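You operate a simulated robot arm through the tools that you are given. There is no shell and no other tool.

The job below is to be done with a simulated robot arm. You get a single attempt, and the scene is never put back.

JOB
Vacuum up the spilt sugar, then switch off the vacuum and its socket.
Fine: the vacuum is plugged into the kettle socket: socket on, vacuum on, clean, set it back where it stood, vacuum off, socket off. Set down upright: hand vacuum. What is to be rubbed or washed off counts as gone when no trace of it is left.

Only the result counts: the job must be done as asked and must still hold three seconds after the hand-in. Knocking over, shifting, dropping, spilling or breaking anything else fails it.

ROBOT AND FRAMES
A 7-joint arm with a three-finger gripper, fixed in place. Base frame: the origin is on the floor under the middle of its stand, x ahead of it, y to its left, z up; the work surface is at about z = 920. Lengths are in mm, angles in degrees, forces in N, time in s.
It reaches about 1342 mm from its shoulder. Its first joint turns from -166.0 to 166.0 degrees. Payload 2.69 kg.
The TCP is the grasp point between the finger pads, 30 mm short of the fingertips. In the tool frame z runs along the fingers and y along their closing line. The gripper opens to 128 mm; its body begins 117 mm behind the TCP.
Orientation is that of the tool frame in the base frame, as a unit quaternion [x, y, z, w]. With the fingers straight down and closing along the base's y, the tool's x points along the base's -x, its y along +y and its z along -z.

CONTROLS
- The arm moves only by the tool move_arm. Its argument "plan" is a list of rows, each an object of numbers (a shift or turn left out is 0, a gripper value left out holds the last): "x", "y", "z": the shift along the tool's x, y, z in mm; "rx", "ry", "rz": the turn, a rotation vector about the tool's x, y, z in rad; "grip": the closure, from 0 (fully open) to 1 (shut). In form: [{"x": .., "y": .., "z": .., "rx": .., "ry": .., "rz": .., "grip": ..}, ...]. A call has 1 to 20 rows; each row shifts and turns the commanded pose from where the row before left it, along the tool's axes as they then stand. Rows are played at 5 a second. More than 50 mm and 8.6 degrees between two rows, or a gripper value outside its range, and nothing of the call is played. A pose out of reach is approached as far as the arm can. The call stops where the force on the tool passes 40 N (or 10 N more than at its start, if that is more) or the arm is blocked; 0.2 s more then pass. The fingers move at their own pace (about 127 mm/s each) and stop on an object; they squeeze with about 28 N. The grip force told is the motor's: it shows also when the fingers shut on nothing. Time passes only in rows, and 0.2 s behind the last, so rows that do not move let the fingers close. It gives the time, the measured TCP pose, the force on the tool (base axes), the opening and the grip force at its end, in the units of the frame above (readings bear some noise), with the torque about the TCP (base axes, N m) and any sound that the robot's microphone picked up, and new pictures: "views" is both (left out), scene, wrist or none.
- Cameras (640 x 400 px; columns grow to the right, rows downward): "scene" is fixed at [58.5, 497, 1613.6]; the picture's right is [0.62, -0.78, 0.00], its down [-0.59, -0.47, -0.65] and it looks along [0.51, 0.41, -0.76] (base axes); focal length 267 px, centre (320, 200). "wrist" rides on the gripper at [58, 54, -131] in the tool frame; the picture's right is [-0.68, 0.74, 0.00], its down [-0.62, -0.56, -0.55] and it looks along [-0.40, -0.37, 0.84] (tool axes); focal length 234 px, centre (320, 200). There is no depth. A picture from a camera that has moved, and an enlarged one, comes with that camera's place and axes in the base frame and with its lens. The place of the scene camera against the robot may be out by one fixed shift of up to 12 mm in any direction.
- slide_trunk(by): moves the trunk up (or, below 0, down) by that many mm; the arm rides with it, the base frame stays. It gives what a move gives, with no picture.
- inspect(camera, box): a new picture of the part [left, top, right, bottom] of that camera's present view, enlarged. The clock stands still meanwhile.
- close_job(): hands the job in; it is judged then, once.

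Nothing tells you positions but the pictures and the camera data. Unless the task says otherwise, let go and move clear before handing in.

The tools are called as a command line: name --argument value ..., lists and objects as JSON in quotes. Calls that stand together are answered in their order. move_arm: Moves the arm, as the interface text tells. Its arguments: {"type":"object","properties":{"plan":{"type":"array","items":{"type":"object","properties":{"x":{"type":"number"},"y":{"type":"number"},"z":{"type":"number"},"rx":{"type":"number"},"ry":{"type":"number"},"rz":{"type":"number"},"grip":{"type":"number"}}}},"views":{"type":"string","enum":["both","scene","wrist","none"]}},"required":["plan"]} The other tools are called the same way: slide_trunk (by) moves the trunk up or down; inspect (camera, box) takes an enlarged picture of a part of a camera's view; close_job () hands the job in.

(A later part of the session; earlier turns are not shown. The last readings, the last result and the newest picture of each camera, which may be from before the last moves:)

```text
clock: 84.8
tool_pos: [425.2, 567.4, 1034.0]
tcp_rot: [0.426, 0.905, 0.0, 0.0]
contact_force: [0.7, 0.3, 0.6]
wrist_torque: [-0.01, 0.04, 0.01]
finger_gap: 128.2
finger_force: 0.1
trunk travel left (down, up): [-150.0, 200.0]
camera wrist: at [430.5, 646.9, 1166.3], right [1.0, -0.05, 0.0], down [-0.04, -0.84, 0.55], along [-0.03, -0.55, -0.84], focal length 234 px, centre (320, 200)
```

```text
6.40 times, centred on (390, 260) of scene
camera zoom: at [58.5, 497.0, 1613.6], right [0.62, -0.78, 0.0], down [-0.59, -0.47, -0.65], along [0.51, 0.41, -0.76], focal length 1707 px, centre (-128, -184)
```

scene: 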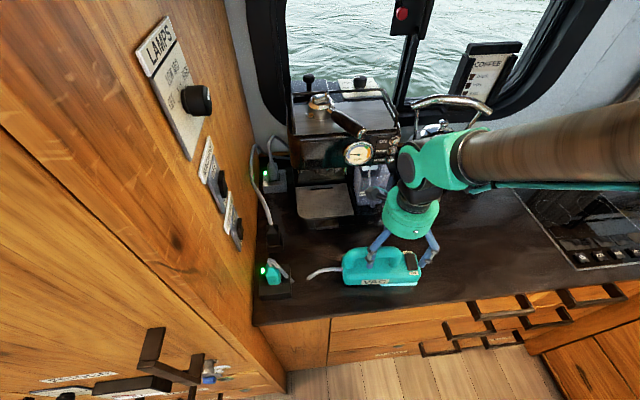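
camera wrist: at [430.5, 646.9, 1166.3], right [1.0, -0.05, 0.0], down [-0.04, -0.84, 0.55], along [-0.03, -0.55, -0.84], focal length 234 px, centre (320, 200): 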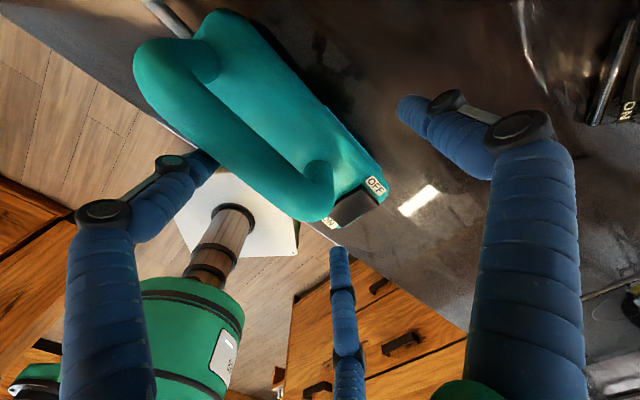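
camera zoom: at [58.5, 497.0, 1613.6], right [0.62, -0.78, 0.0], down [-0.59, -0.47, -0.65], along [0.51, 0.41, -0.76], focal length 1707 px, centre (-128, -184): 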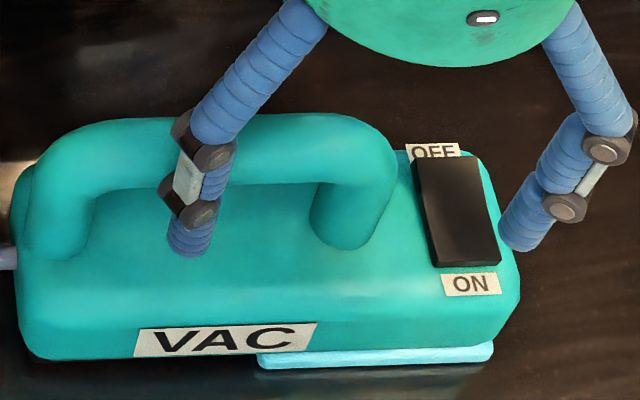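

Opening the fingers dragged the vacuum about 37 mm to the left and 17 mm forward – the left front fingertip seems hooked at the handle. I look closely before doing anything.

inspect --camera "wrist" --box '[120, 60, 280, 220]'

inspect --camera "scene" --box '[340, 220, 400, 290]'

inspect --camera "scene" --box '[320, 190, 460, 300]'

```text
2.50 times, centred on (200, 140) of wrist
camera zoom: at [430.5, 646.9, 1166.3], right [1.0, -0.05, 0.0], down [-0.04, -0.84, 0.55], along [-0.03, -0.55, -0.84], focal length 585 px, centre (620, 350)
```

zoom: 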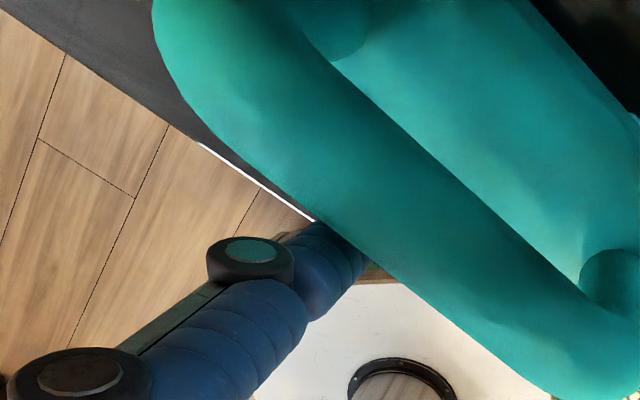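

```text
5.71 times, centred on (370, 255) of scene
camera zoom: at [58.5, 497.0, 1613.6], right [0.62, -0.78, 0.0], down [-0.59, -0.47, -0.65], along [0.51, 0.41, -0.76], focal length 1524 px, centre (34, -114)
```

zoom: 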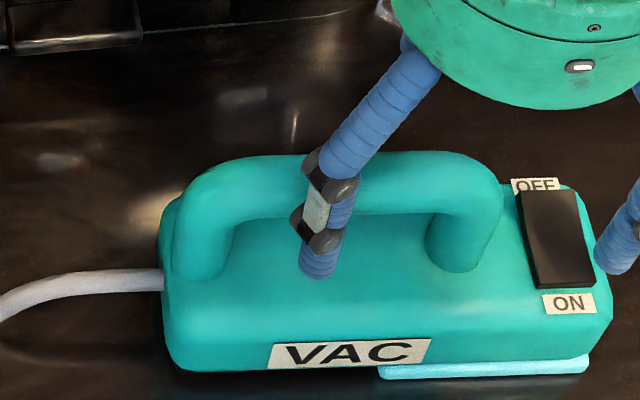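

```text
3.64 times, centred on (390, 245) of scene
camera zoom: at [58.5, 497.0, 1613.6], right [0.62, -0.78, 0.0], down [-0.59, -0.47, -0.65], along [0.51, 0.41, -0.76], focal length 970 px, centre (66, 36)
```

zoom: 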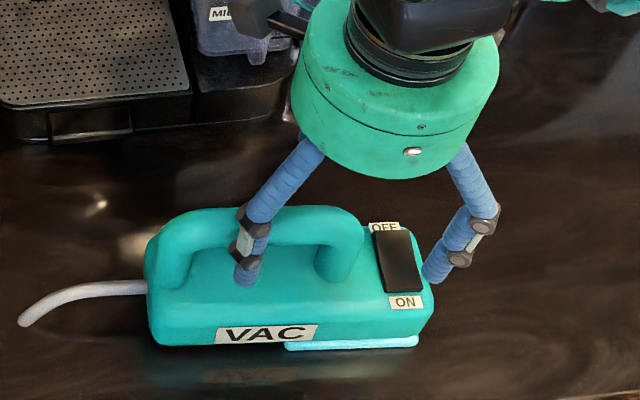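

move_arm --plan '[{"y": -5}, {"y": -5}, {"y": 0}]' --views "none"

inspect --camera "scene" --box '[340, 220, 440, 300]'

inspect --camera "wrist" --box '[120, 0, 400, 240]'

```text
clock: 85.6
tool_pos: [416.4, 560.2, 1035.0]
tcp_rot: [0.425, 0.905, 0.001, 0.0]
contact_force: [-1.0, -0.1, -0.4]
wrist_torque: [0.01, -0.02, 0.0]
finger_gap: 127.7
finger_force: 0.0
trunk travel left (down, up): [-150.0, 200.0]
```

```text
5.00 times, centred on (390, 260) of scene
camera zoom: at [58.5, 497.0, 1613.6], right [0.62, -0.78, 0.0], down [-0.59, -0.47, -0.65], along [0.51, 0.41, -0.76], focal length 1333 px, centre (-30, -100)
```

zoom: 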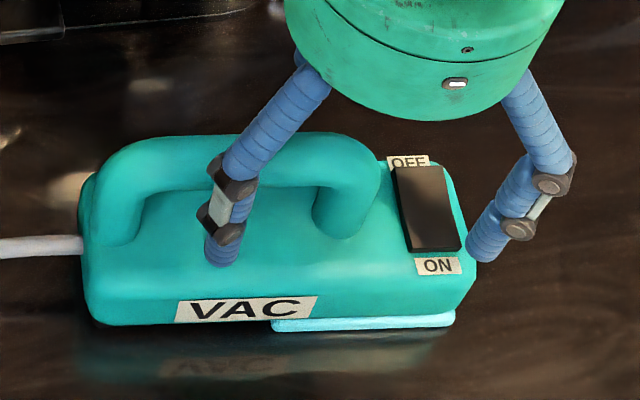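

```text
1.67 times, centred on (260, 120) of wrist
camera zoom: at [422.1, 639.8, 1165.9], right [1.0, -0.05, 0.0], down [-0.04, -0.83, 0.55], along [-0.03, -0.55, -0.84], focal length 390 px, centre (420, 333)
```

zoom: 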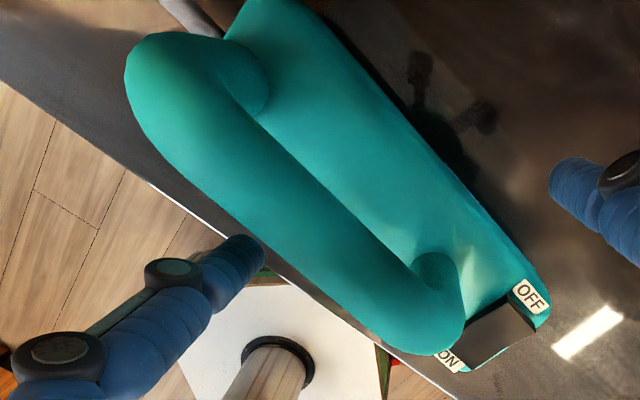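

The vacuum is free now (no contact) and standing upright, about 40 mm from its place. I re-centre the open gripper on the handle, and will this time tighten and loosen very gradually.

move_arm --plan '[{"x": 15, "y": -2.2}, {"x": 15, "y": -2.2}, {"x": 15, "y": -2.1}, {"z": 0}]' --views "wrist"

inspect --camera "wrist" --box '[200, 30, 440, 230]'

inspect --camera "scene" --box '[340, 220, 440, 300]'

```text
clock: 86.6
tool_pos: [384.1, 591.9, 1035.5]
tcp_rot: [0.426, 0.905, 0.0, 0.001]
contact_force: [-0.1, 0.5, -0.2]
wrist_torque: [0.03, -0.05, 0.01]
finger_gap: 128.0
finger_force: 0.0
trunk travel left (down, up): [-150.0, 200.0]
camera wrist: at [388.8, 671.1, 1165.7], right [1.0, -0.05, 0.0], down [-0.04, -0.84, 0.55], along [-0.03, -0.55, -0.84], focal length 234 px, centre (320, 200)
```

wrist: 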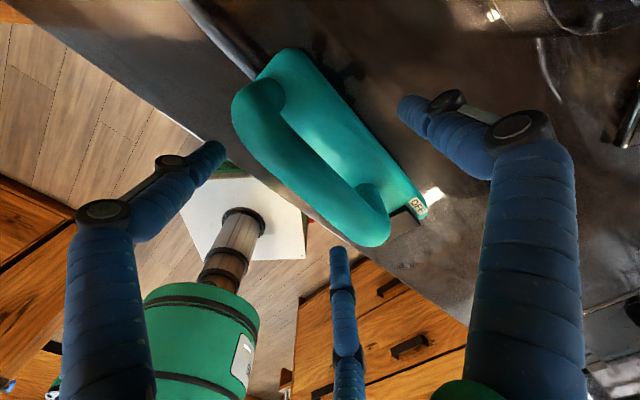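

```text
2.00 times, centred on (320, 130) of wrist
camera zoom: at [388.8, 671.1, 1165.7], right [1.0, -0.05, 0.0], down [-0.04, -0.84, 0.55], along [-0.03, -0.55, -0.84], focal length 468 px, centre (320, 340)
```

zoom: 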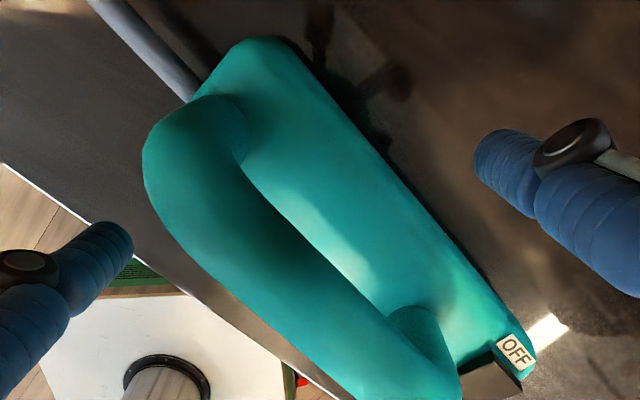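

```text
5.00 times, centred on (390, 260) of scene
camera zoom: at [58.5, 497.0, 1613.6], right [0.62, -0.78, 0.0], down [-0.59, -0.47, -0.65], along [0.51, 0.41, -0.76], focal length 1333 px, centre (-30, -100)
```

zoom: 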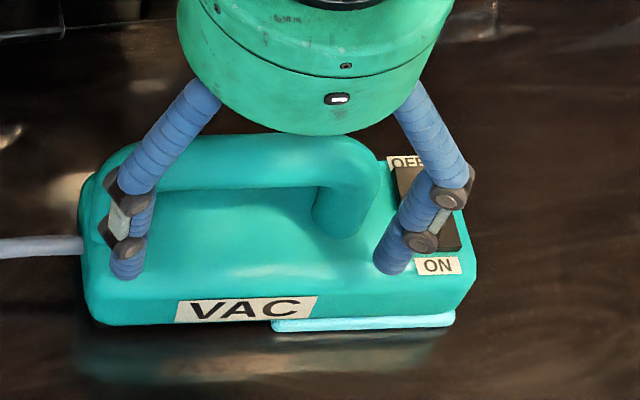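

Centred again (bar at +4.7 mm). I close gradually.

move_arm --plan '[{"grip": 0.55}, {"grip": 0.62}, {"grip": 0.65}, {"grip": 0.67}, {"grip": 0.69}, {"grip": 0.71}, {"grip": 0.73}, {"grip": 0.76}, {"grip": 0.8}, {"grip": 0.9}, {"grip": 1}, {"grip": 1}]' --views "none"

inspect --camera "scene" --box '[340, 220, 440, 300]'

```text
clock: 89.2
tool_pos: [383.3, 590.5, 1033.4]
tcp_rot: [0.426, 0.905, 0.0, 0.001]
contact_force: [0.6, 0.1, 0.3]
wrist_torque: [-0.09, 0.13, -0.01]
finger_gap: 37.5
finger_force: 28.5
trunk travel left (down, up): [-150.0, 200.0]
```

```text
5.00 times, centred on (390, 260) of scene
camera zoom: at [58.5, 497.0, 1613.6], right [0.62, -0.78, 0.0], down [-0.59, -0.47, -0.65], along [0.51, 0.41, -0.76], focal length 1333 px, centre (-30, -100)
```

zoom: 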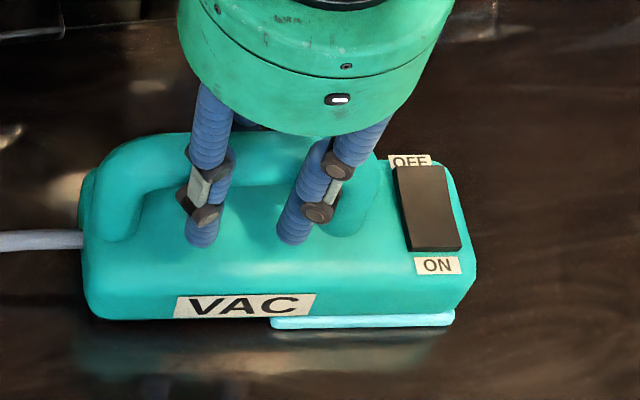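

move_arm --plan '[{"z": -1}, {"z": -1.5}, {"z": -1.5}, {"z": 0}, {"x": -4, "y": 2, "rz": 0.015}, {"x": -6.2, "y": 3.2}, {"x": -6.2, "y": 3.2}, {"x": -6.2, "y": 3.2}, {"x": -6.2, "y": 3.2}, {"x": -5.9, "y": 3.1}, {"z": 0}, {"z": 1}, {"z": 1}, {"z": 0}]' --views "none"

inspect --camera "scene" --box '[340, 230, 440, 290]'

```text
clock: 92.2
tool_pos: [419.2, 575.2, 1035.2]
tcp_rot: [0.431, 0.902, 0.001, 0.001]
contact_force: [-0.3, -0.8, -5.7]
wrist_torque: [0.07, 0.11, -0.01]
finger_gap: 36.2
finger_force: 27.8
trunk travel left (down, up): [-150.0, 200.0]
```

```text
6.40 times, centred on (390, 260) of scene
camera zoom: at [58.5, 497.0, 1613.6], right [0.62, -0.78, 0.0], down [-0.59, -0.47, -0.65], along [0.51, 0.41, -0.76], focal length 1707 px, centre (-128, -184)
```

zoom: 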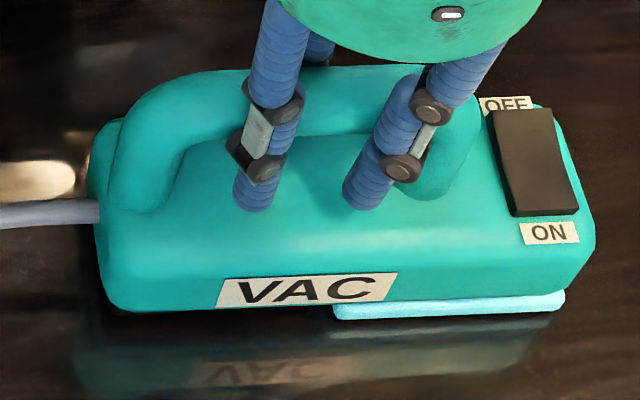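

The vacuum now matches its original picture within about 2 mm. I lower it to contact and then loosen the fingers very gradually.

move_arm --plan '[{"z": 1}, {"z": 0.7}, {"z": 0}]' --views "none"

inspect --camera "scene" --box '[340, 230, 440, 290]'

```text
clock: 93.0
tool_pos: [418.5, 575.3, 1035.1]
tcp_rot: [0.432, 0.902, 0.0, 0.0]
contact_force: [-0.1, 0.8, -5.4]
wrist_torque: [0.07, 0.09, -0.02]
finger_gap: 36.5
finger_force: 27.9
trunk travel left (down, up): [-150.0, 200.0]
```

```text
6.40 times, centred on (390, 260) of scene
camera zoom: at [58.5, 497.0, 1613.6], right [0.62, -0.78, 0.0], down [-0.59, -0.47, -0.65], along [0.51, 0.41, -0.76], focal length 1707 px, centre (-128, -184)
```

zoom: 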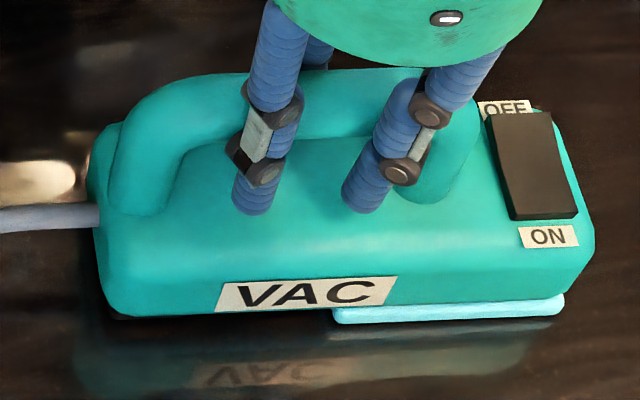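

move_arm --plan '[{"z": 0.8}, {"z": 0.7}, {"z": 0}]' --views "none"

```text
clock: 93.8
tool_pos: [418.5, 576.4, 1033.7]
tcp_rot: [0.432, 0.902, 0.0, 0.0]
contact_force: [0.8, 0.7, 1.2]
wrist_torque: [-0.58, -0.45, 0.14]
finger_gap: 36.4
finger_force: 27.4
trunk travel left (down, up): [-150.0, 200.0]
```

move_arm --plan '[{"z": 0.7}, {"z": 0.5}, {"z": 0}, {"grip": 0.8}, {"grip": 0.76}, {"grip": 0.74}, {"grip": 0.73}, {"grip": 0.72}, {"grip": 0.715}, {"grip": 0.71}, {"grip": 0.705}, {"grip": 0.7}]' --views "none"

inspect --camera "scene" --box '[340, 230, 440, 290]'

```text
clock: 96.4
tool_pos: [418.2, 574.9, 1030.1]
tcp_rot: [0.432, 0.902, 0.001, 0.001]
contact_force: [0.3, -0.8, -4.2]
wrist_torque: [-0.03, -0.08, 0.0]
finger_gap: 38.0
finger_force: 0.1
trunk travel left (down, up): [-150.0, 200.0]
```

```text
6.40 times, centred on (390, 260) of scene
camera zoom: at [58.5, 497.0, 1613.6], right [0.62, -0.78, 0.0], down [-0.59, -0.47, -0.65], along [0.51, 0.41, -0.76], focal length 1707 px, centre (-128, -184)
```

zoom: 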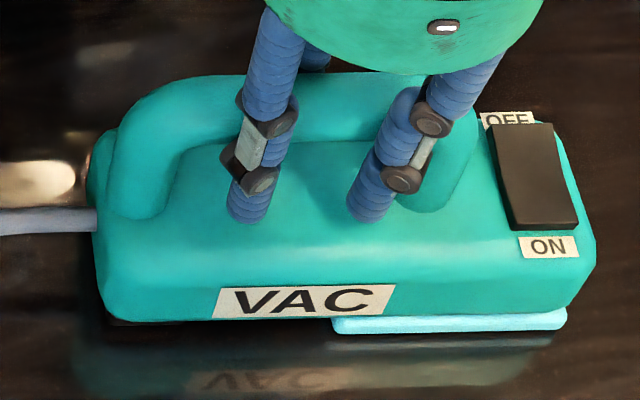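

move_arm --plan '[{"grip": 0.695}, {"grip": 0.69}, {"grip": 0.685}, {"grip": 0.68}, {"grip": 0.67}, {"grip": 0.66}, {"grip": 0.65}]' --views "none"

inspect --camera "scene" --box '[340, 230, 440, 290]'

inspect --camera "wrist" --box '[200, 30, 440, 230]'

```text
clock: 98.0
tool_pos: [417.5, 576.2, 1031.4]
tcp_rot: [0.432, 0.902, 0.001, -0.001]
contact_force: [0.7, 0.6, -4.1]
wrist_torque: [-0.06, -0.09, -0.01]
finger_gap: 44.5
finger_force: 0.1
trunk travel left (down, up): [-150.0, 200.0]
```

```text
6.40 times, centred on (390, 260) of scene
camera zoom: at [58.5, 497.0, 1613.6], right [0.62, -0.78, 0.0], down [-0.59, -0.47, -0.65], along [0.51, 0.41, -0.76], focal length 1707 px, centre (-128, -184)
```

zoom: 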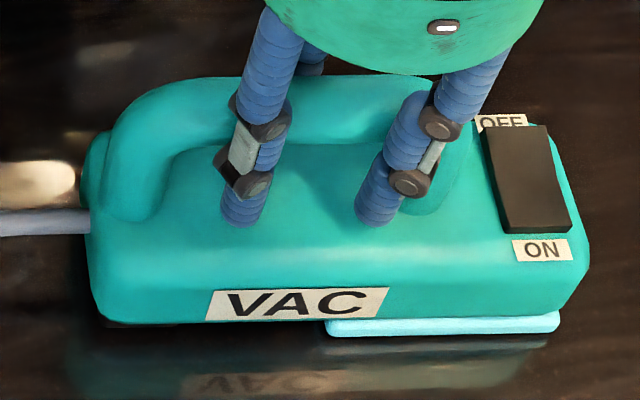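

```text
2.00 times, centred on (320, 130) of wrist
camera zoom: at [424.8, 654.3, 1162.8], right [1.0, -0.07, 0.0], down [-0.06, -0.83, 0.55], along [-0.04, -0.55, -0.84], focal length 468 px, centre (320, 340)
```

zoom: 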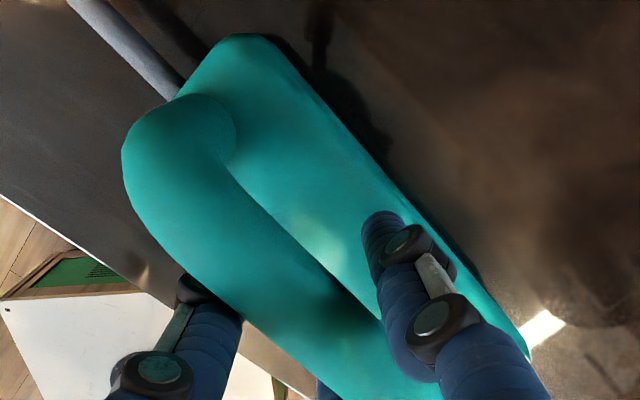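

The fingers are loose (0.1 N) but still carry about 4 N, so one finger holds the handle somehow. I look closely at the contact.

inspect --camera "scene" --box '[360, 235, 410, 275]'

inspect --camera "wrist" --box '[240, 130, 320, 200]'

inspect --camera "wrist" --box '[310, 110, 400, 250]'

```text
10.00 times, centred on (385, 255) of scene
camera zoom: at [58.5, 497.0, 1613.6], right [0.62, -0.78, 0.0], down [-0.59, -0.47, -0.65], along [0.51, 0.41, -0.76], focal length 2667 px, centre (-330, -350)
```

zoom: 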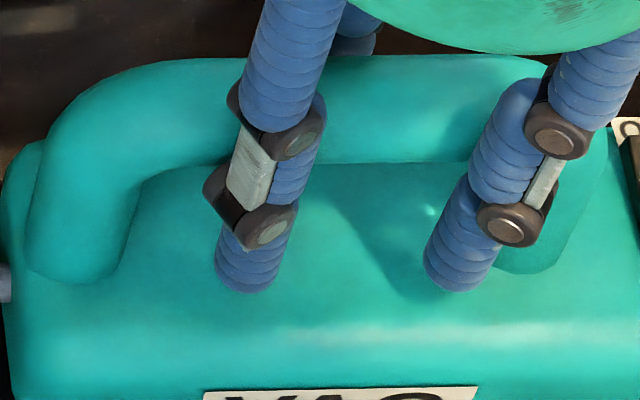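

```text
5.71 times, centred on (280, 165) of wrist
camera zoom: at [424.8, 654.3, 1162.8], right [1.0, -0.07, 0.0], down [-0.06, -0.83, 0.55], along [-0.04, -0.55, -0.84], focal length 1338 px, centre (549, 400)
```

zoom: 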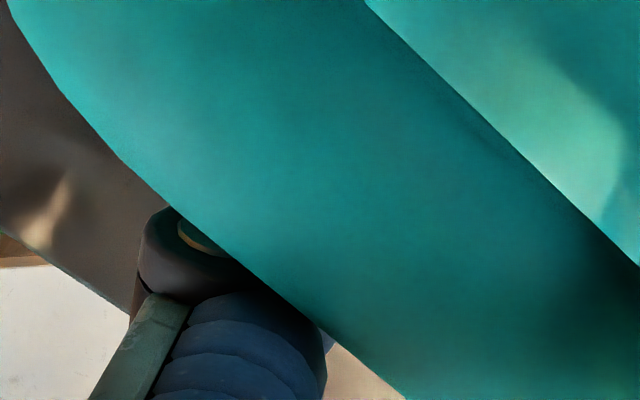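

```text
2.86 times, centred on (355, 180) of wrist
camera zoom: at [424.8, 654.3, 1162.8], right [1.0, -0.07, 0.0], down [-0.06, -0.83, 0.55], along [-0.04, -0.55, -0.84], focal length 669 px, centre (220, 257)
```

zoom: 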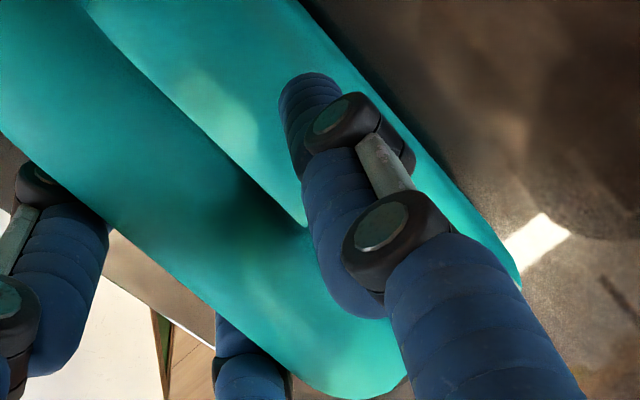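

The vacuum follows the left front finger even when loosened. I first shift it the last few millimetres while it is held this way, and look.

move_arm --plan '[{"x": -0.6, "y": 1.5}, {"x": -0.6, "y": 1.5}, {"x": -0.6, "y": 1.5}, {"x": -0.6, "y": 1.5}, {"z": 0}]' --views "none"

inspect --camera "scene" --box '[340, 230, 440, 290]'

```text
clock: 99.2
tool_pos: [424.8, 577.4, 1030.6]
tcp_rot: [0.432, 0.902, 0.001, 0.0]
contact_force: [-0.3, -0.1, -3.0]
wrist_torque: [-0.04, -0.07, -0.01]
finger_gap: 45.4
finger_force: 0.4
trunk travel left (down, up): [-150.0, 200.0]
```

```text
6.40 times, centred on (390, 260) of scene
camera zoom: at [58.5, 497.0, 1613.6], right [0.62, -0.78, 0.0], down [-0.59, -0.47, -0.65], along [0.51, 0.41, -0.76], focal length 1707 px, centre (-128, -184)
```

zoom: 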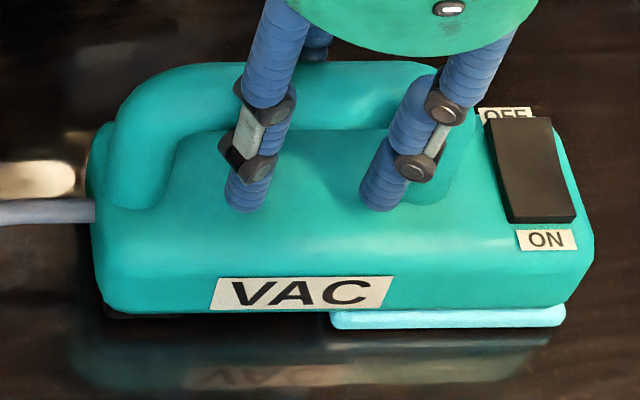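

The vacuum now matches its original picture within about 1 mm. I open in small steps while moving the arm so that this left finger stays put relative to the vacuum.

move_arm --plan '[{"x": -1.6, "y": 1.05, "grip": 0.62}, {"x": -1.6, "y": 1.05, "grip": 0.59}, {"x": -1.6, "y": 1.05, "grip": 0.56}, {"x": -1.6, "y": 1.05, "grip": 0.53}, {"z": 0}]' --views "none"

inspect --camera "scene" --box '[340, 230, 440, 290]'

```text
clock: 100.4
tool_pos: [432.9, 575.8, 1032.1]
tcp_rot: [0.432, 0.902, 0.001, 0.0]
contact_force: [-0.6, 0.1, -3.2]
wrist_torque: [-0.02, -0.07, 0.01]
finger_gap: 60.0
finger_force: 0.1
trunk travel left (down, up): [-150.0, 200.0]
```

```text
6.40 times, centred on (390, 260) of scene
camera zoom: at [58.5, 497.0, 1613.6], right [0.62, -0.78, 0.0], down [-0.59, -0.47, -0.65], along [0.51, 0.41, -0.76], focal length 1707 px, centre (-128, -184)
```

zoom: 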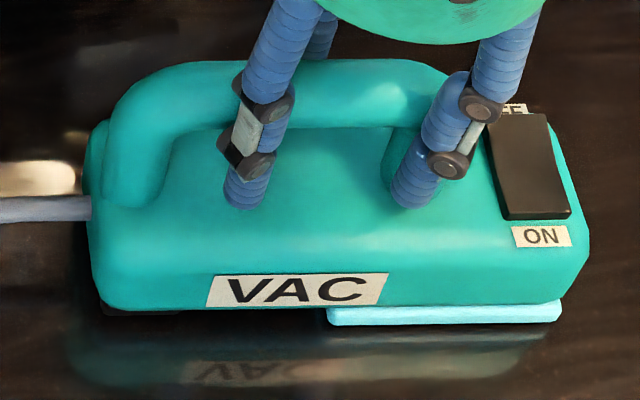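

move_arm --plan '[{"x": -2.1, "y": 0.6, "grip": 0.5}, {"x": -1.9, "y": 0.6, "grip": 0.47}, {"x": -1.9, "y": 0.65, "grip": 0.44}, {"x": -1.9, "y": 0.65, "grip": 0.41}, {"x": -1.9, "y": 0.65, "grip": 0.38}, {"x": -1.9, "y": 0.65, "grip": 0.35}, {"z": 0}]' --views "none"

inspect --camera "scene" --box '[340, 230, 440, 290]'

```text
clock: 102.0
tool_pos: [444.0, 569.0, 1031.9]
tcp_rot: [0.432, 0.902, 0.001, 0.0]
contact_force: [-0.7, -0.3, 0.0]
wrist_torque: [-0.05, -0.03, 0.0]
finger_gap: 83.5
finger_force: 0.0
trunk travel left (down, up): [-150.0, 200.0]
```

```text
6.40 times, centred on (390, 260) of scene
camera zoom: at [58.5, 497.0, 1613.6], right [0.62, -0.78, 0.0], down [-0.59, -0.47, -0.65], along [0.51, 0.41, -0.76], focal length 1707 px, centre (-128, -184)
```

zoom: 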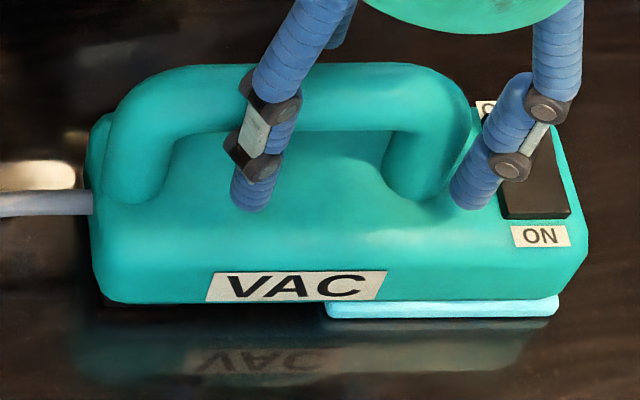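

The fingers now carry nothing and the vacuum stands within about 2–3 mm of its original place. I move the front fingers off the handle and raise the gripper clear.

move_arm --plan '[{"y": -2.5}, {"y": -2.5}, {"y": -3}, {"z": -10}, {"z": -20}, {"z": -40}, {"z": -45}]' --views "both"

inspect --camera "scene" --box '[340, 230, 440, 290]'

```text
clock: 103.6
tool_pos: [436.4, 562.6, 1148.0]
tcp_rot: [0.432, 0.902, 0.0, -0.001]
contact_force: [0.1, -0.4, 0.8]
wrist_torque: [0.06, 0.02, -0.03]
finger_gap: 83.1
finger_force: 0.0
trunk travel left (down, up): [-150.0, 200.0]
camera wrist: at [442.1, 641.5, 1279.2], right [1.0, -0.07, 0.0], down [-0.06, -0.83, 0.55], along [-0.04, -0.55, -0.84], focal length 234 px, centre (320, 200)
```

scene: 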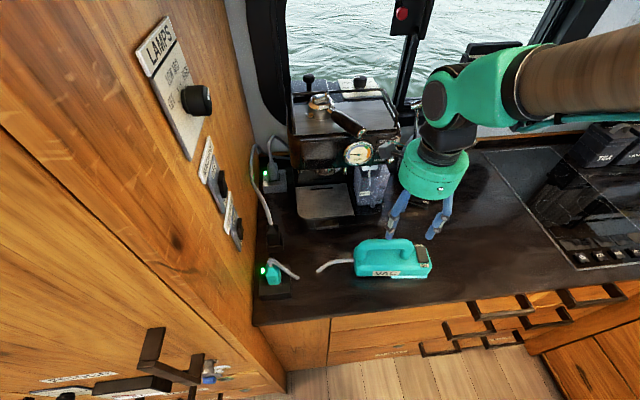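
wrist: 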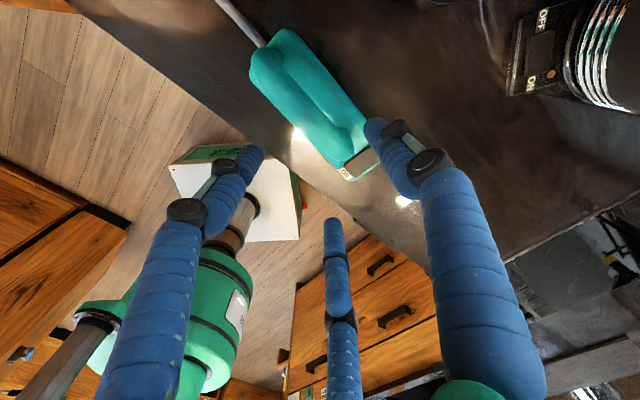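

```text
6.40 times, centred on (390, 260) of scene
camera zoom: at [58.5, 497.0, 1613.6], right [0.62, -0.78, 0.0], down [-0.59, -0.47, -0.65], along [0.51, 0.41, -0.76], focal length 1707 px, centre (-128, -184)
```

zoom: 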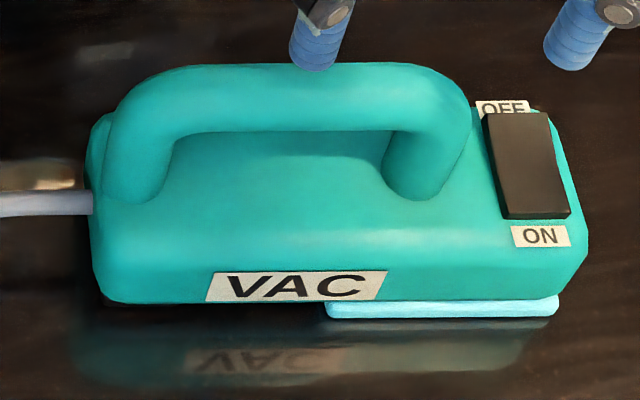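

The vacuum stands back in place. Next I close the fingers, turn the tool back to the earlier pressing posture (15° lean) and go above the raised OFF end of its rocker.

move_arm --plan '[{"rz": -0.1428, "grip": 1}, {"rz": -0.1428}, {"rz": -0.1428}, {"rz": -0.1428}, {"rz": -0.1428}, {"rz": -0.1428}, {"rx": -0.0893, "ry": 0.0958}, {"rx": -0.0893, "ry": 0.0958}, {"x": -28.3, "y": -16.2, "z": 5}, {"x": -28.3, "y": -16.2, "z": 5}, {"x": -28.3, "y": -16.3, "z": 4.9}]' --views "both"

inspect --camera "wrist" --box '[260, 60, 380, 220]'

```text
clock: 106.0
tool_pos: [516.0, 516.8, 1108.9]
tcp_rot: [0.019, 0.991, 0.091, -0.093]
contact_force: [0.0, 0.2, -0.5]
wrist_torque: [0.0, 0.02, 0.01]
finger_gap: 2.3
finger_force: 28.1
trunk travel left (down, up): [-150.0, 200.0]
camera wrist: at [486.5, 546.2, 1256.4], right [0.7, 0.71, 0.0], down [0.67, -0.67, 0.31], along [0.23, -0.22, -0.95], focal length 234 px, centre (320, 200)
```

scene: 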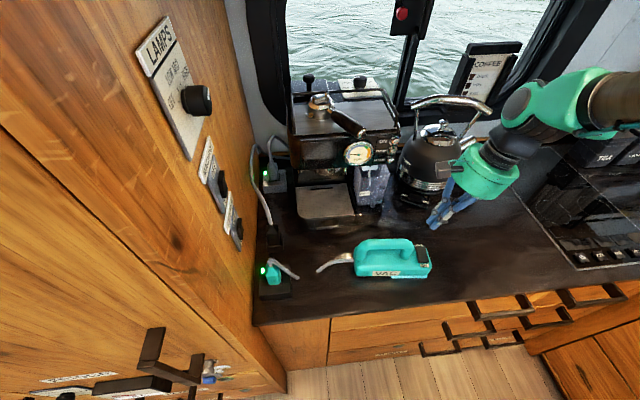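
wrist: 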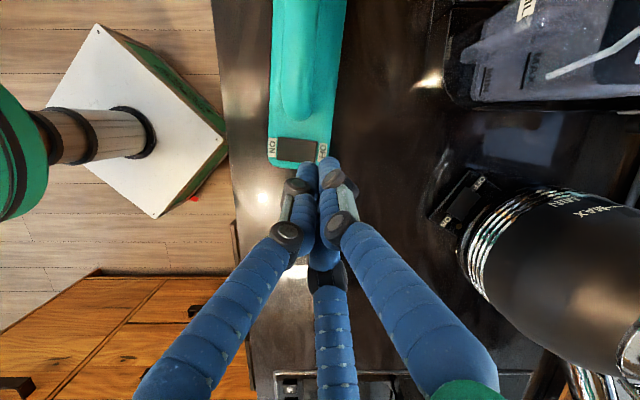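

```text
2.50 times, centred on (320, 140) of wrist
camera zoom: at [486.5, 546.2, 1256.4], right [0.7, 0.71, 0.0], down [0.67, -0.67, 0.31], along [0.23, -0.22, -0.95], focal length 585 px, centre (320, 350)
```

zoom: 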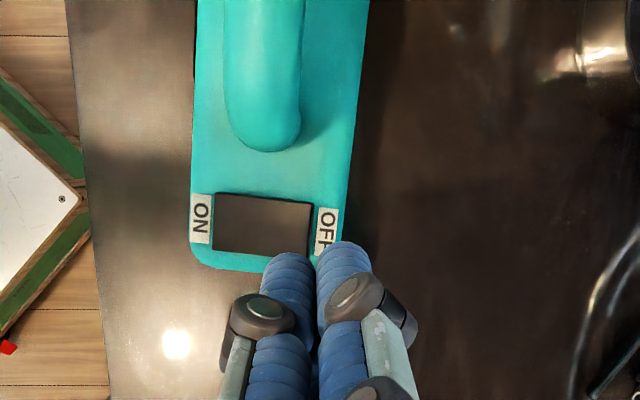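

The left fingertip is above the OFF end of the rocker. I descend to just above it, shifting 3 mm to the middle of the OFF half.

move_arm --plan '[{"x": -5.1, "y": -8.9, "z": 36.4}, {"x": -7.1, "y": -6.6, "z": 36.4}]' --views "none"

inspect --camera "wrist" --box '[260, 60, 380, 220]'

inspect --camera "scene" --box '[380, 210, 460, 280]'

```text
clock: 106.6
tool_pos: [515.0, 515.6, 1031.7]
tcp_rot: [0.019, 0.991, 0.091, -0.092]
contact_force: [-0.5, 0.0, 0.0]
wrist_torque: [-0.02, -0.03, 0.02]
finger_gap: 2.3
finger_force: 28.4
trunk travel left (down, up): [-150.0, 200.0]
```

```text
2.50 times, centred on (320, 140) of wrist
camera zoom: at [485.5, 544.9, 1180.3], right [0.7, 0.71, 0.0], down [0.67, -0.67, 0.31], along [0.23, -0.22, -0.95], focal length 585 px, centre (320, 350)
```

zoom: 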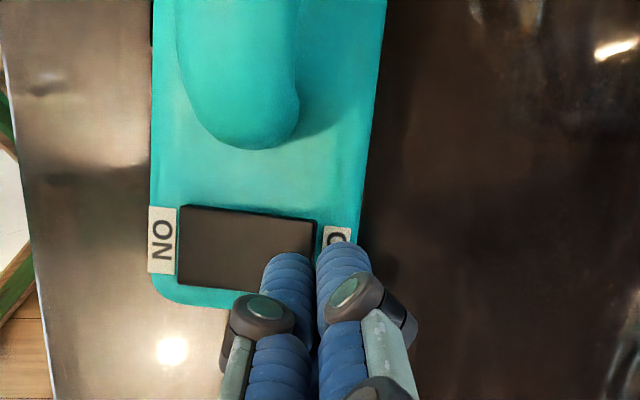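

```text
5.71 times, centred on (420, 245) of scene
camera zoom: at [58.5, 497.0, 1613.6], right [0.62, -0.78, 0.0], down [-0.59, -0.47, -0.65], along [0.51, 0.41, -0.76], focal length 1524 px, centre (-251, -57)
```

zoom: 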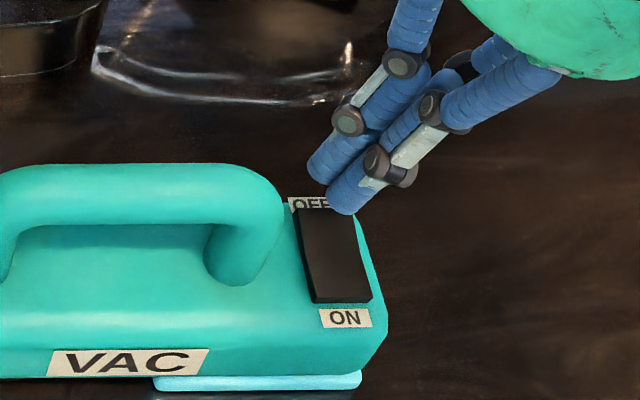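

move_arm --plan '[{"x": -0.57, "y": -0.53, "z": 2.9}, {"x": -0.57, "y": -0.53, "z": 2.9}, {"x": -0.57, "y": -0.53, "z": 2.9}, {"x": -0.38, "y": -0.35, "z": 1.93}, {"x": -0.38, "y": -0.35, "z": 1.93}, {"x": -0.38, "y": -0.35, "z": 1.93}, {"x": -0.38, "y": -0.35, "z": 1.93}]' --views "none"

inspect --camera "scene" --box '[380, 210, 460, 280]'

```text
clock: 108.2
tool_pos: [513.2, 512.9, 1016.9]
tcp_rot: [0.018, 0.991, 0.092, -0.093]
contact_force: [-1.0, -1.8, 9.4]
wrist_torque: [-0.17, 0.07, -0.03]
finger_gap: 1.8
finger_force: 28.1
trunk travel left (down, up): [-150.0, 200.0]
```

```text
5.71 times, centred on (420, 245) of scene
camera zoom: at [58.5, 497.0, 1613.6], right [0.62, -0.78, 0.0], down [-0.59, -0.47, -0.65], along [0.51, 0.41, -0.76], focal length 1524 px, centre (-251, -57)
```

zoom: 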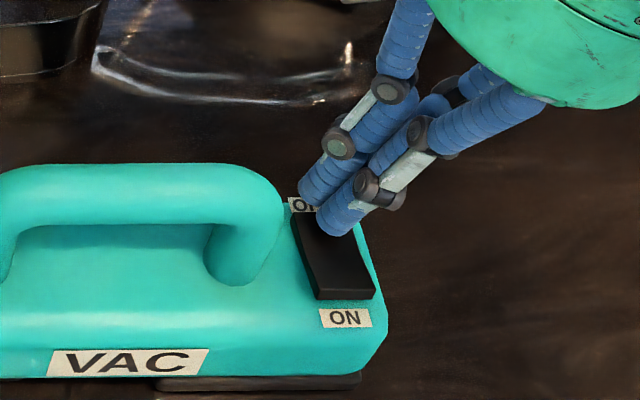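

The vacuum's foot has gone dark – it is off – and it stayed in place. I lift away, turn the tool towards the wall (pointing 10° below horizontal) and go to a standoff before the upper (OFF) half of the KETTLE switch.

move_arm --plan '[{"x": 3.8, "y": 3.5, "z": -19.3}, {"x": 8.2, "y": 7.6, "z": -41.8}, {"x": 8.2, "y": 7.6, "z": -41.8}, {"x": 5.2, "y": 4.8, "z": -26}, {"rx": -0.0967, "ry": 0.1037}, {"rx": -0.0967, "ry": 0.1037}, {"rx": -0.0967, "ry": 0.1037}, {"rx": -0.0967, "ry": 0.1037}, {"rx": -0.0967, "ry": 0.1037}, {"rx": -0.0967, "ry": 0.1037}, {"rx": -0.0967, "ry": 0.1037}, {"rx": -0.0967, "ry": 0.1037}]' --views "both"

inspect --camera "scene" --box '[340, 230, 440, 290]'

```text
clock: 110.8
tool_pos: [513.2, 514.8, 1148.9]
tcp_rot: [0.015, 0.766, 0.447, -0.462]
contact_force: [0.4, 0.7, 0.7]
wrist_torque: [-0.03, -0.03, 0.0]
finger_gap: 2.4
finger_force: 28.4
trunk travel left (down, up): [-150.0, 200.0]
camera wrist: at [595.1, 432.7, 1250.3], right [0.71, 0.71, 0.01], down [0.49, -0.48, -0.73], along [-0.51, 0.52, -0.68], focal length 234 px, centre (320, 200)
```

scene: 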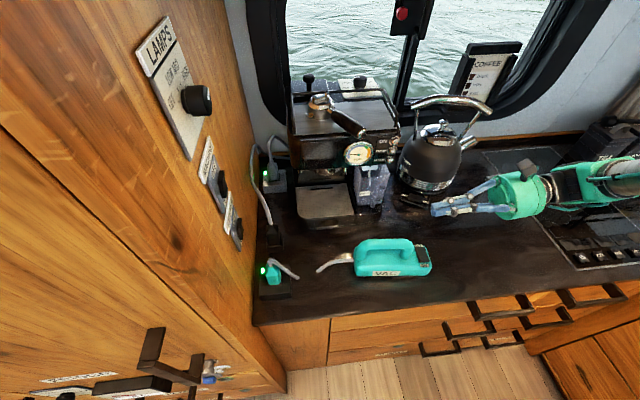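
wrist: 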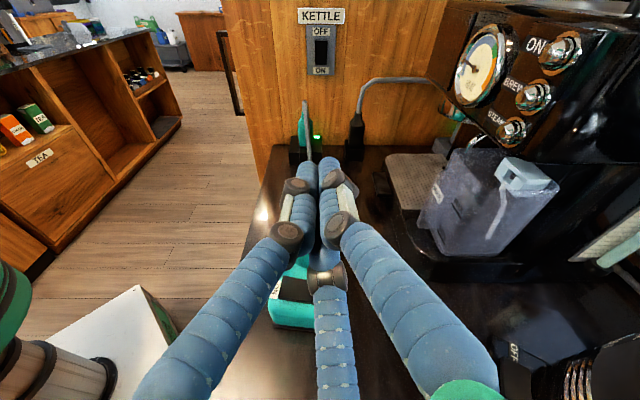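

```text
6.40 times, centred on (390, 260) of scene
camera zoom: at [58.5, 497.0, 1613.6], right [0.62, -0.78, 0.0], down [-0.59, -0.47, -0.65], along [0.51, 0.41, -0.76], focal length 1707 px, centre (-128, -184)
```

zoom: 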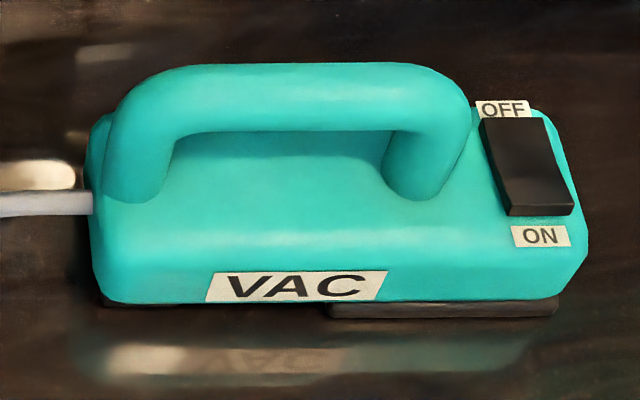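

The vacuum is off, upright and in place. I move to the standoff in front of the KETTLE switch.

move_arm --plan '[{"x": 6.86, "y": 7.1, "z": 46}, {"x": 6.86, "y": 7.1, "z": 46}, {"x": 6.86, "y": 7.1, "z": 46}, {"x": 6.86, "y": 7.1, "z": 46}, {"x": 6.86, "y": 7.1, "z": 46}, {"x": 6.86, "y": 7.1, "z": 46}, {"x": 6.86, "y": 7.1, "z": 46}]' --views "both"

inspect --camera "wrist" --box '[260, 40, 380, 210]'

```text
clock: 112.4
tool_pos: [283.3, 751.5, 1162.5]
tcp_rot: [0.014, 0.766, 0.448, -0.461]
contact_force: [0.8, 0.2, -0.4]
wrist_torque: [0.01, -0.03, 0.01]
finger_gap: 2.2
finger_force: 28.0
trunk travel left (down, up): [-150.0, 200.0]
camera wrist: at [366.1, 668.8, 1263.5], right [0.71, 0.71, 0.01], down [0.49, -0.48, -0.73], along [-0.51, 0.52, -0.69], focal length 234 px, centre (320, 200)
```

scene: 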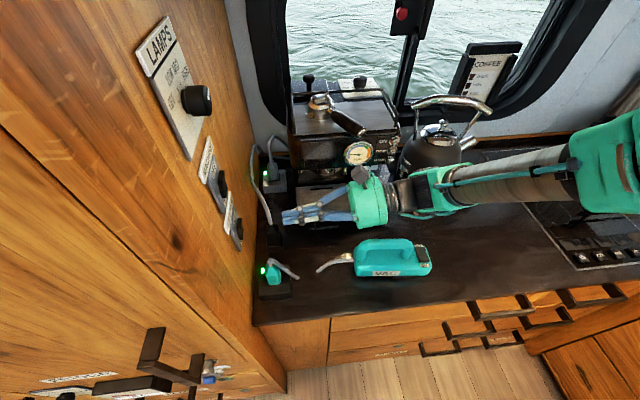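
wrist: 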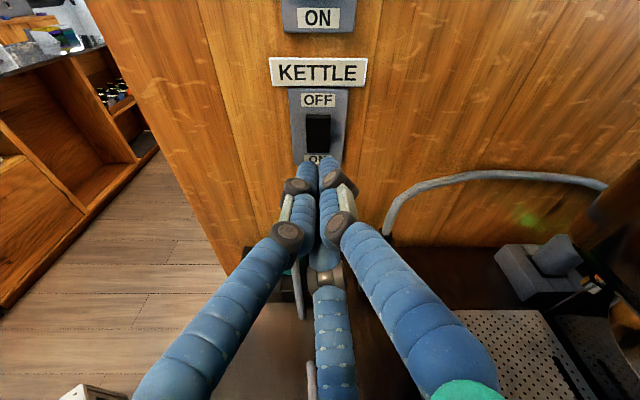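

```text
2.35 times, centred on (320, 125) of wrist
camera zoom: at [366.1, 668.8, 1263.5], right [0.71, 0.71, 0.01], down [0.49, -0.48, -0.73], along [-0.51, 0.52, -0.69], focal length 551 px, centre (320, 376)
```

zoom: 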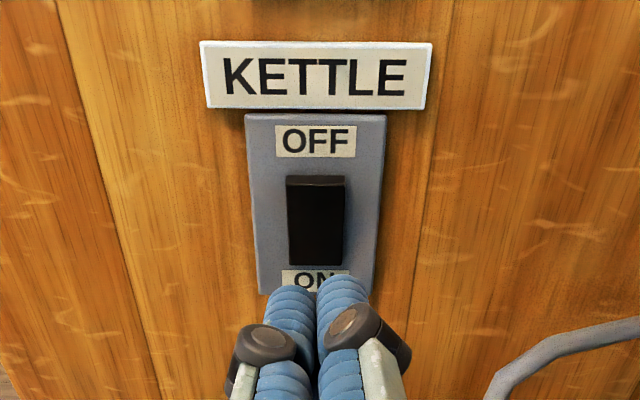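

The tips are lined up with the rocker (N≈731) at the height of its OFF end. I approach to about 10 mm.

move_arm --plan '[{"x": 4.2, "y": 3.95, "z": 37.1}, {"x": 4.2, "y": 3.95, "z": 37.1}]' --views "none"

inspect --camera "wrist" --box '[260, 40, 380, 210]'

inspect --camera "scene" --box '[190, 170, 310, 290]'

```text
clock: 113.0
tool_pos: [231.0, 803.9, 1159.3]
tcp_rot: [0.014, 0.766, 0.447, -0.462]
contact_force: [0.3, -0.4, 0.0]
wrist_torque: [-0.01, 0.01, -0.01]
finger_gap: 2.2
finger_force: 28.0
trunk travel left (down, up): [-150.0, 200.0]
```

```text
2.35 times, centred on (320, 125) of wrist
camera zoom: at [313.1, 722.5, 1260.7], right [0.71, 0.71, 0.01], down [0.49, -0.48, -0.73], along [-0.51, 0.52, -0.69], focal length 551 px, centre (320, 376)
```

zoom: 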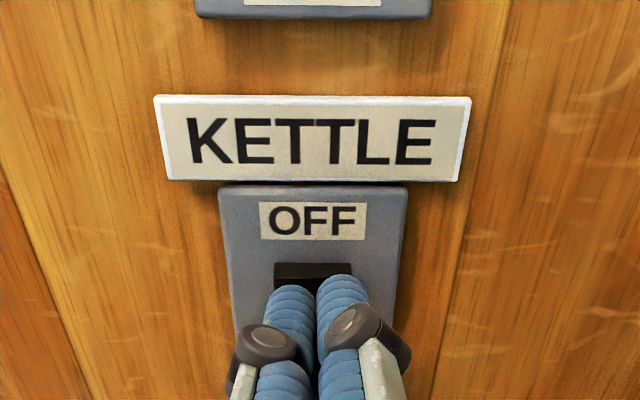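

```text
3.33 times, centred on (250, 230) of scene
camera zoom: at [58.5, 497.0, 1613.6], right [0.62, -0.78, 0.0], down [-0.59, -0.47, -0.65], along [0.51, 0.41, -0.76], focal length 889 px, centre (553, 100)
```

zoom: 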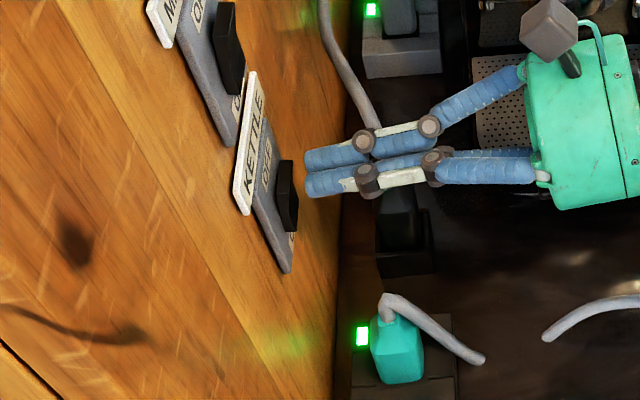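

The tips face the upper end of the rocker. I press forward in small steps.

move_arm --plan '[{"x": 0.38, "y": 0.355, "z": 2.955}, {"x": 0.38, "y": 0.355, "z": 2.955}, {"x": 0.38, "y": 0.355, "z": 2.955}, {"x": 0.25, "y": 0.24, "z": 1.97}, {"x": 0.25, "y": 0.24, "z": 1.97}, {"x": 0.25, "y": 0.24, "z": 1.97}]' --views "none"

inspect --camera "scene" --box '[190, 170, 310, 290]'

```text
clock: 114.4
tool_pos: [220.2, 813.3, 1158.4]
tcp_rot: [0.014, 0.766, 0.447, -0.461]
contact_force: [7.4, -6.9, -1.4]
wrist_torque: [0.06, 0.01, 0.1]
finger_gap: 5.9
finger_force: 28.3
trunk travel left (down, up): [-150.0, 200.0]
```

```text
3.33 times, centred on (250, 230) of scene
camera zoom: at [58.5, 497.0, 1613.6], right [0.62, -0.78, 0.0], down [-0.59, -0.47, -0.65], along [0.51, 0.41, -0.76], focal length 889 px, centre (553, 100)
```

zoom: 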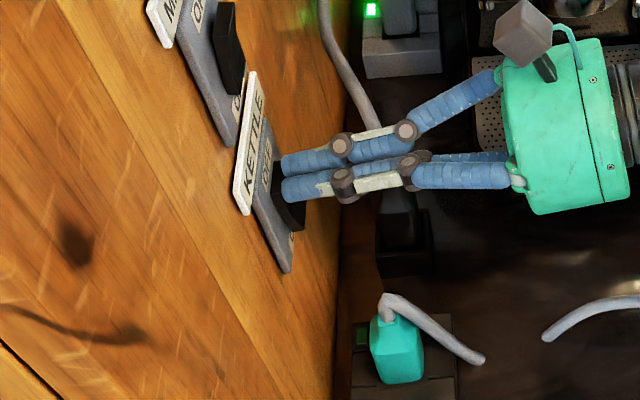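

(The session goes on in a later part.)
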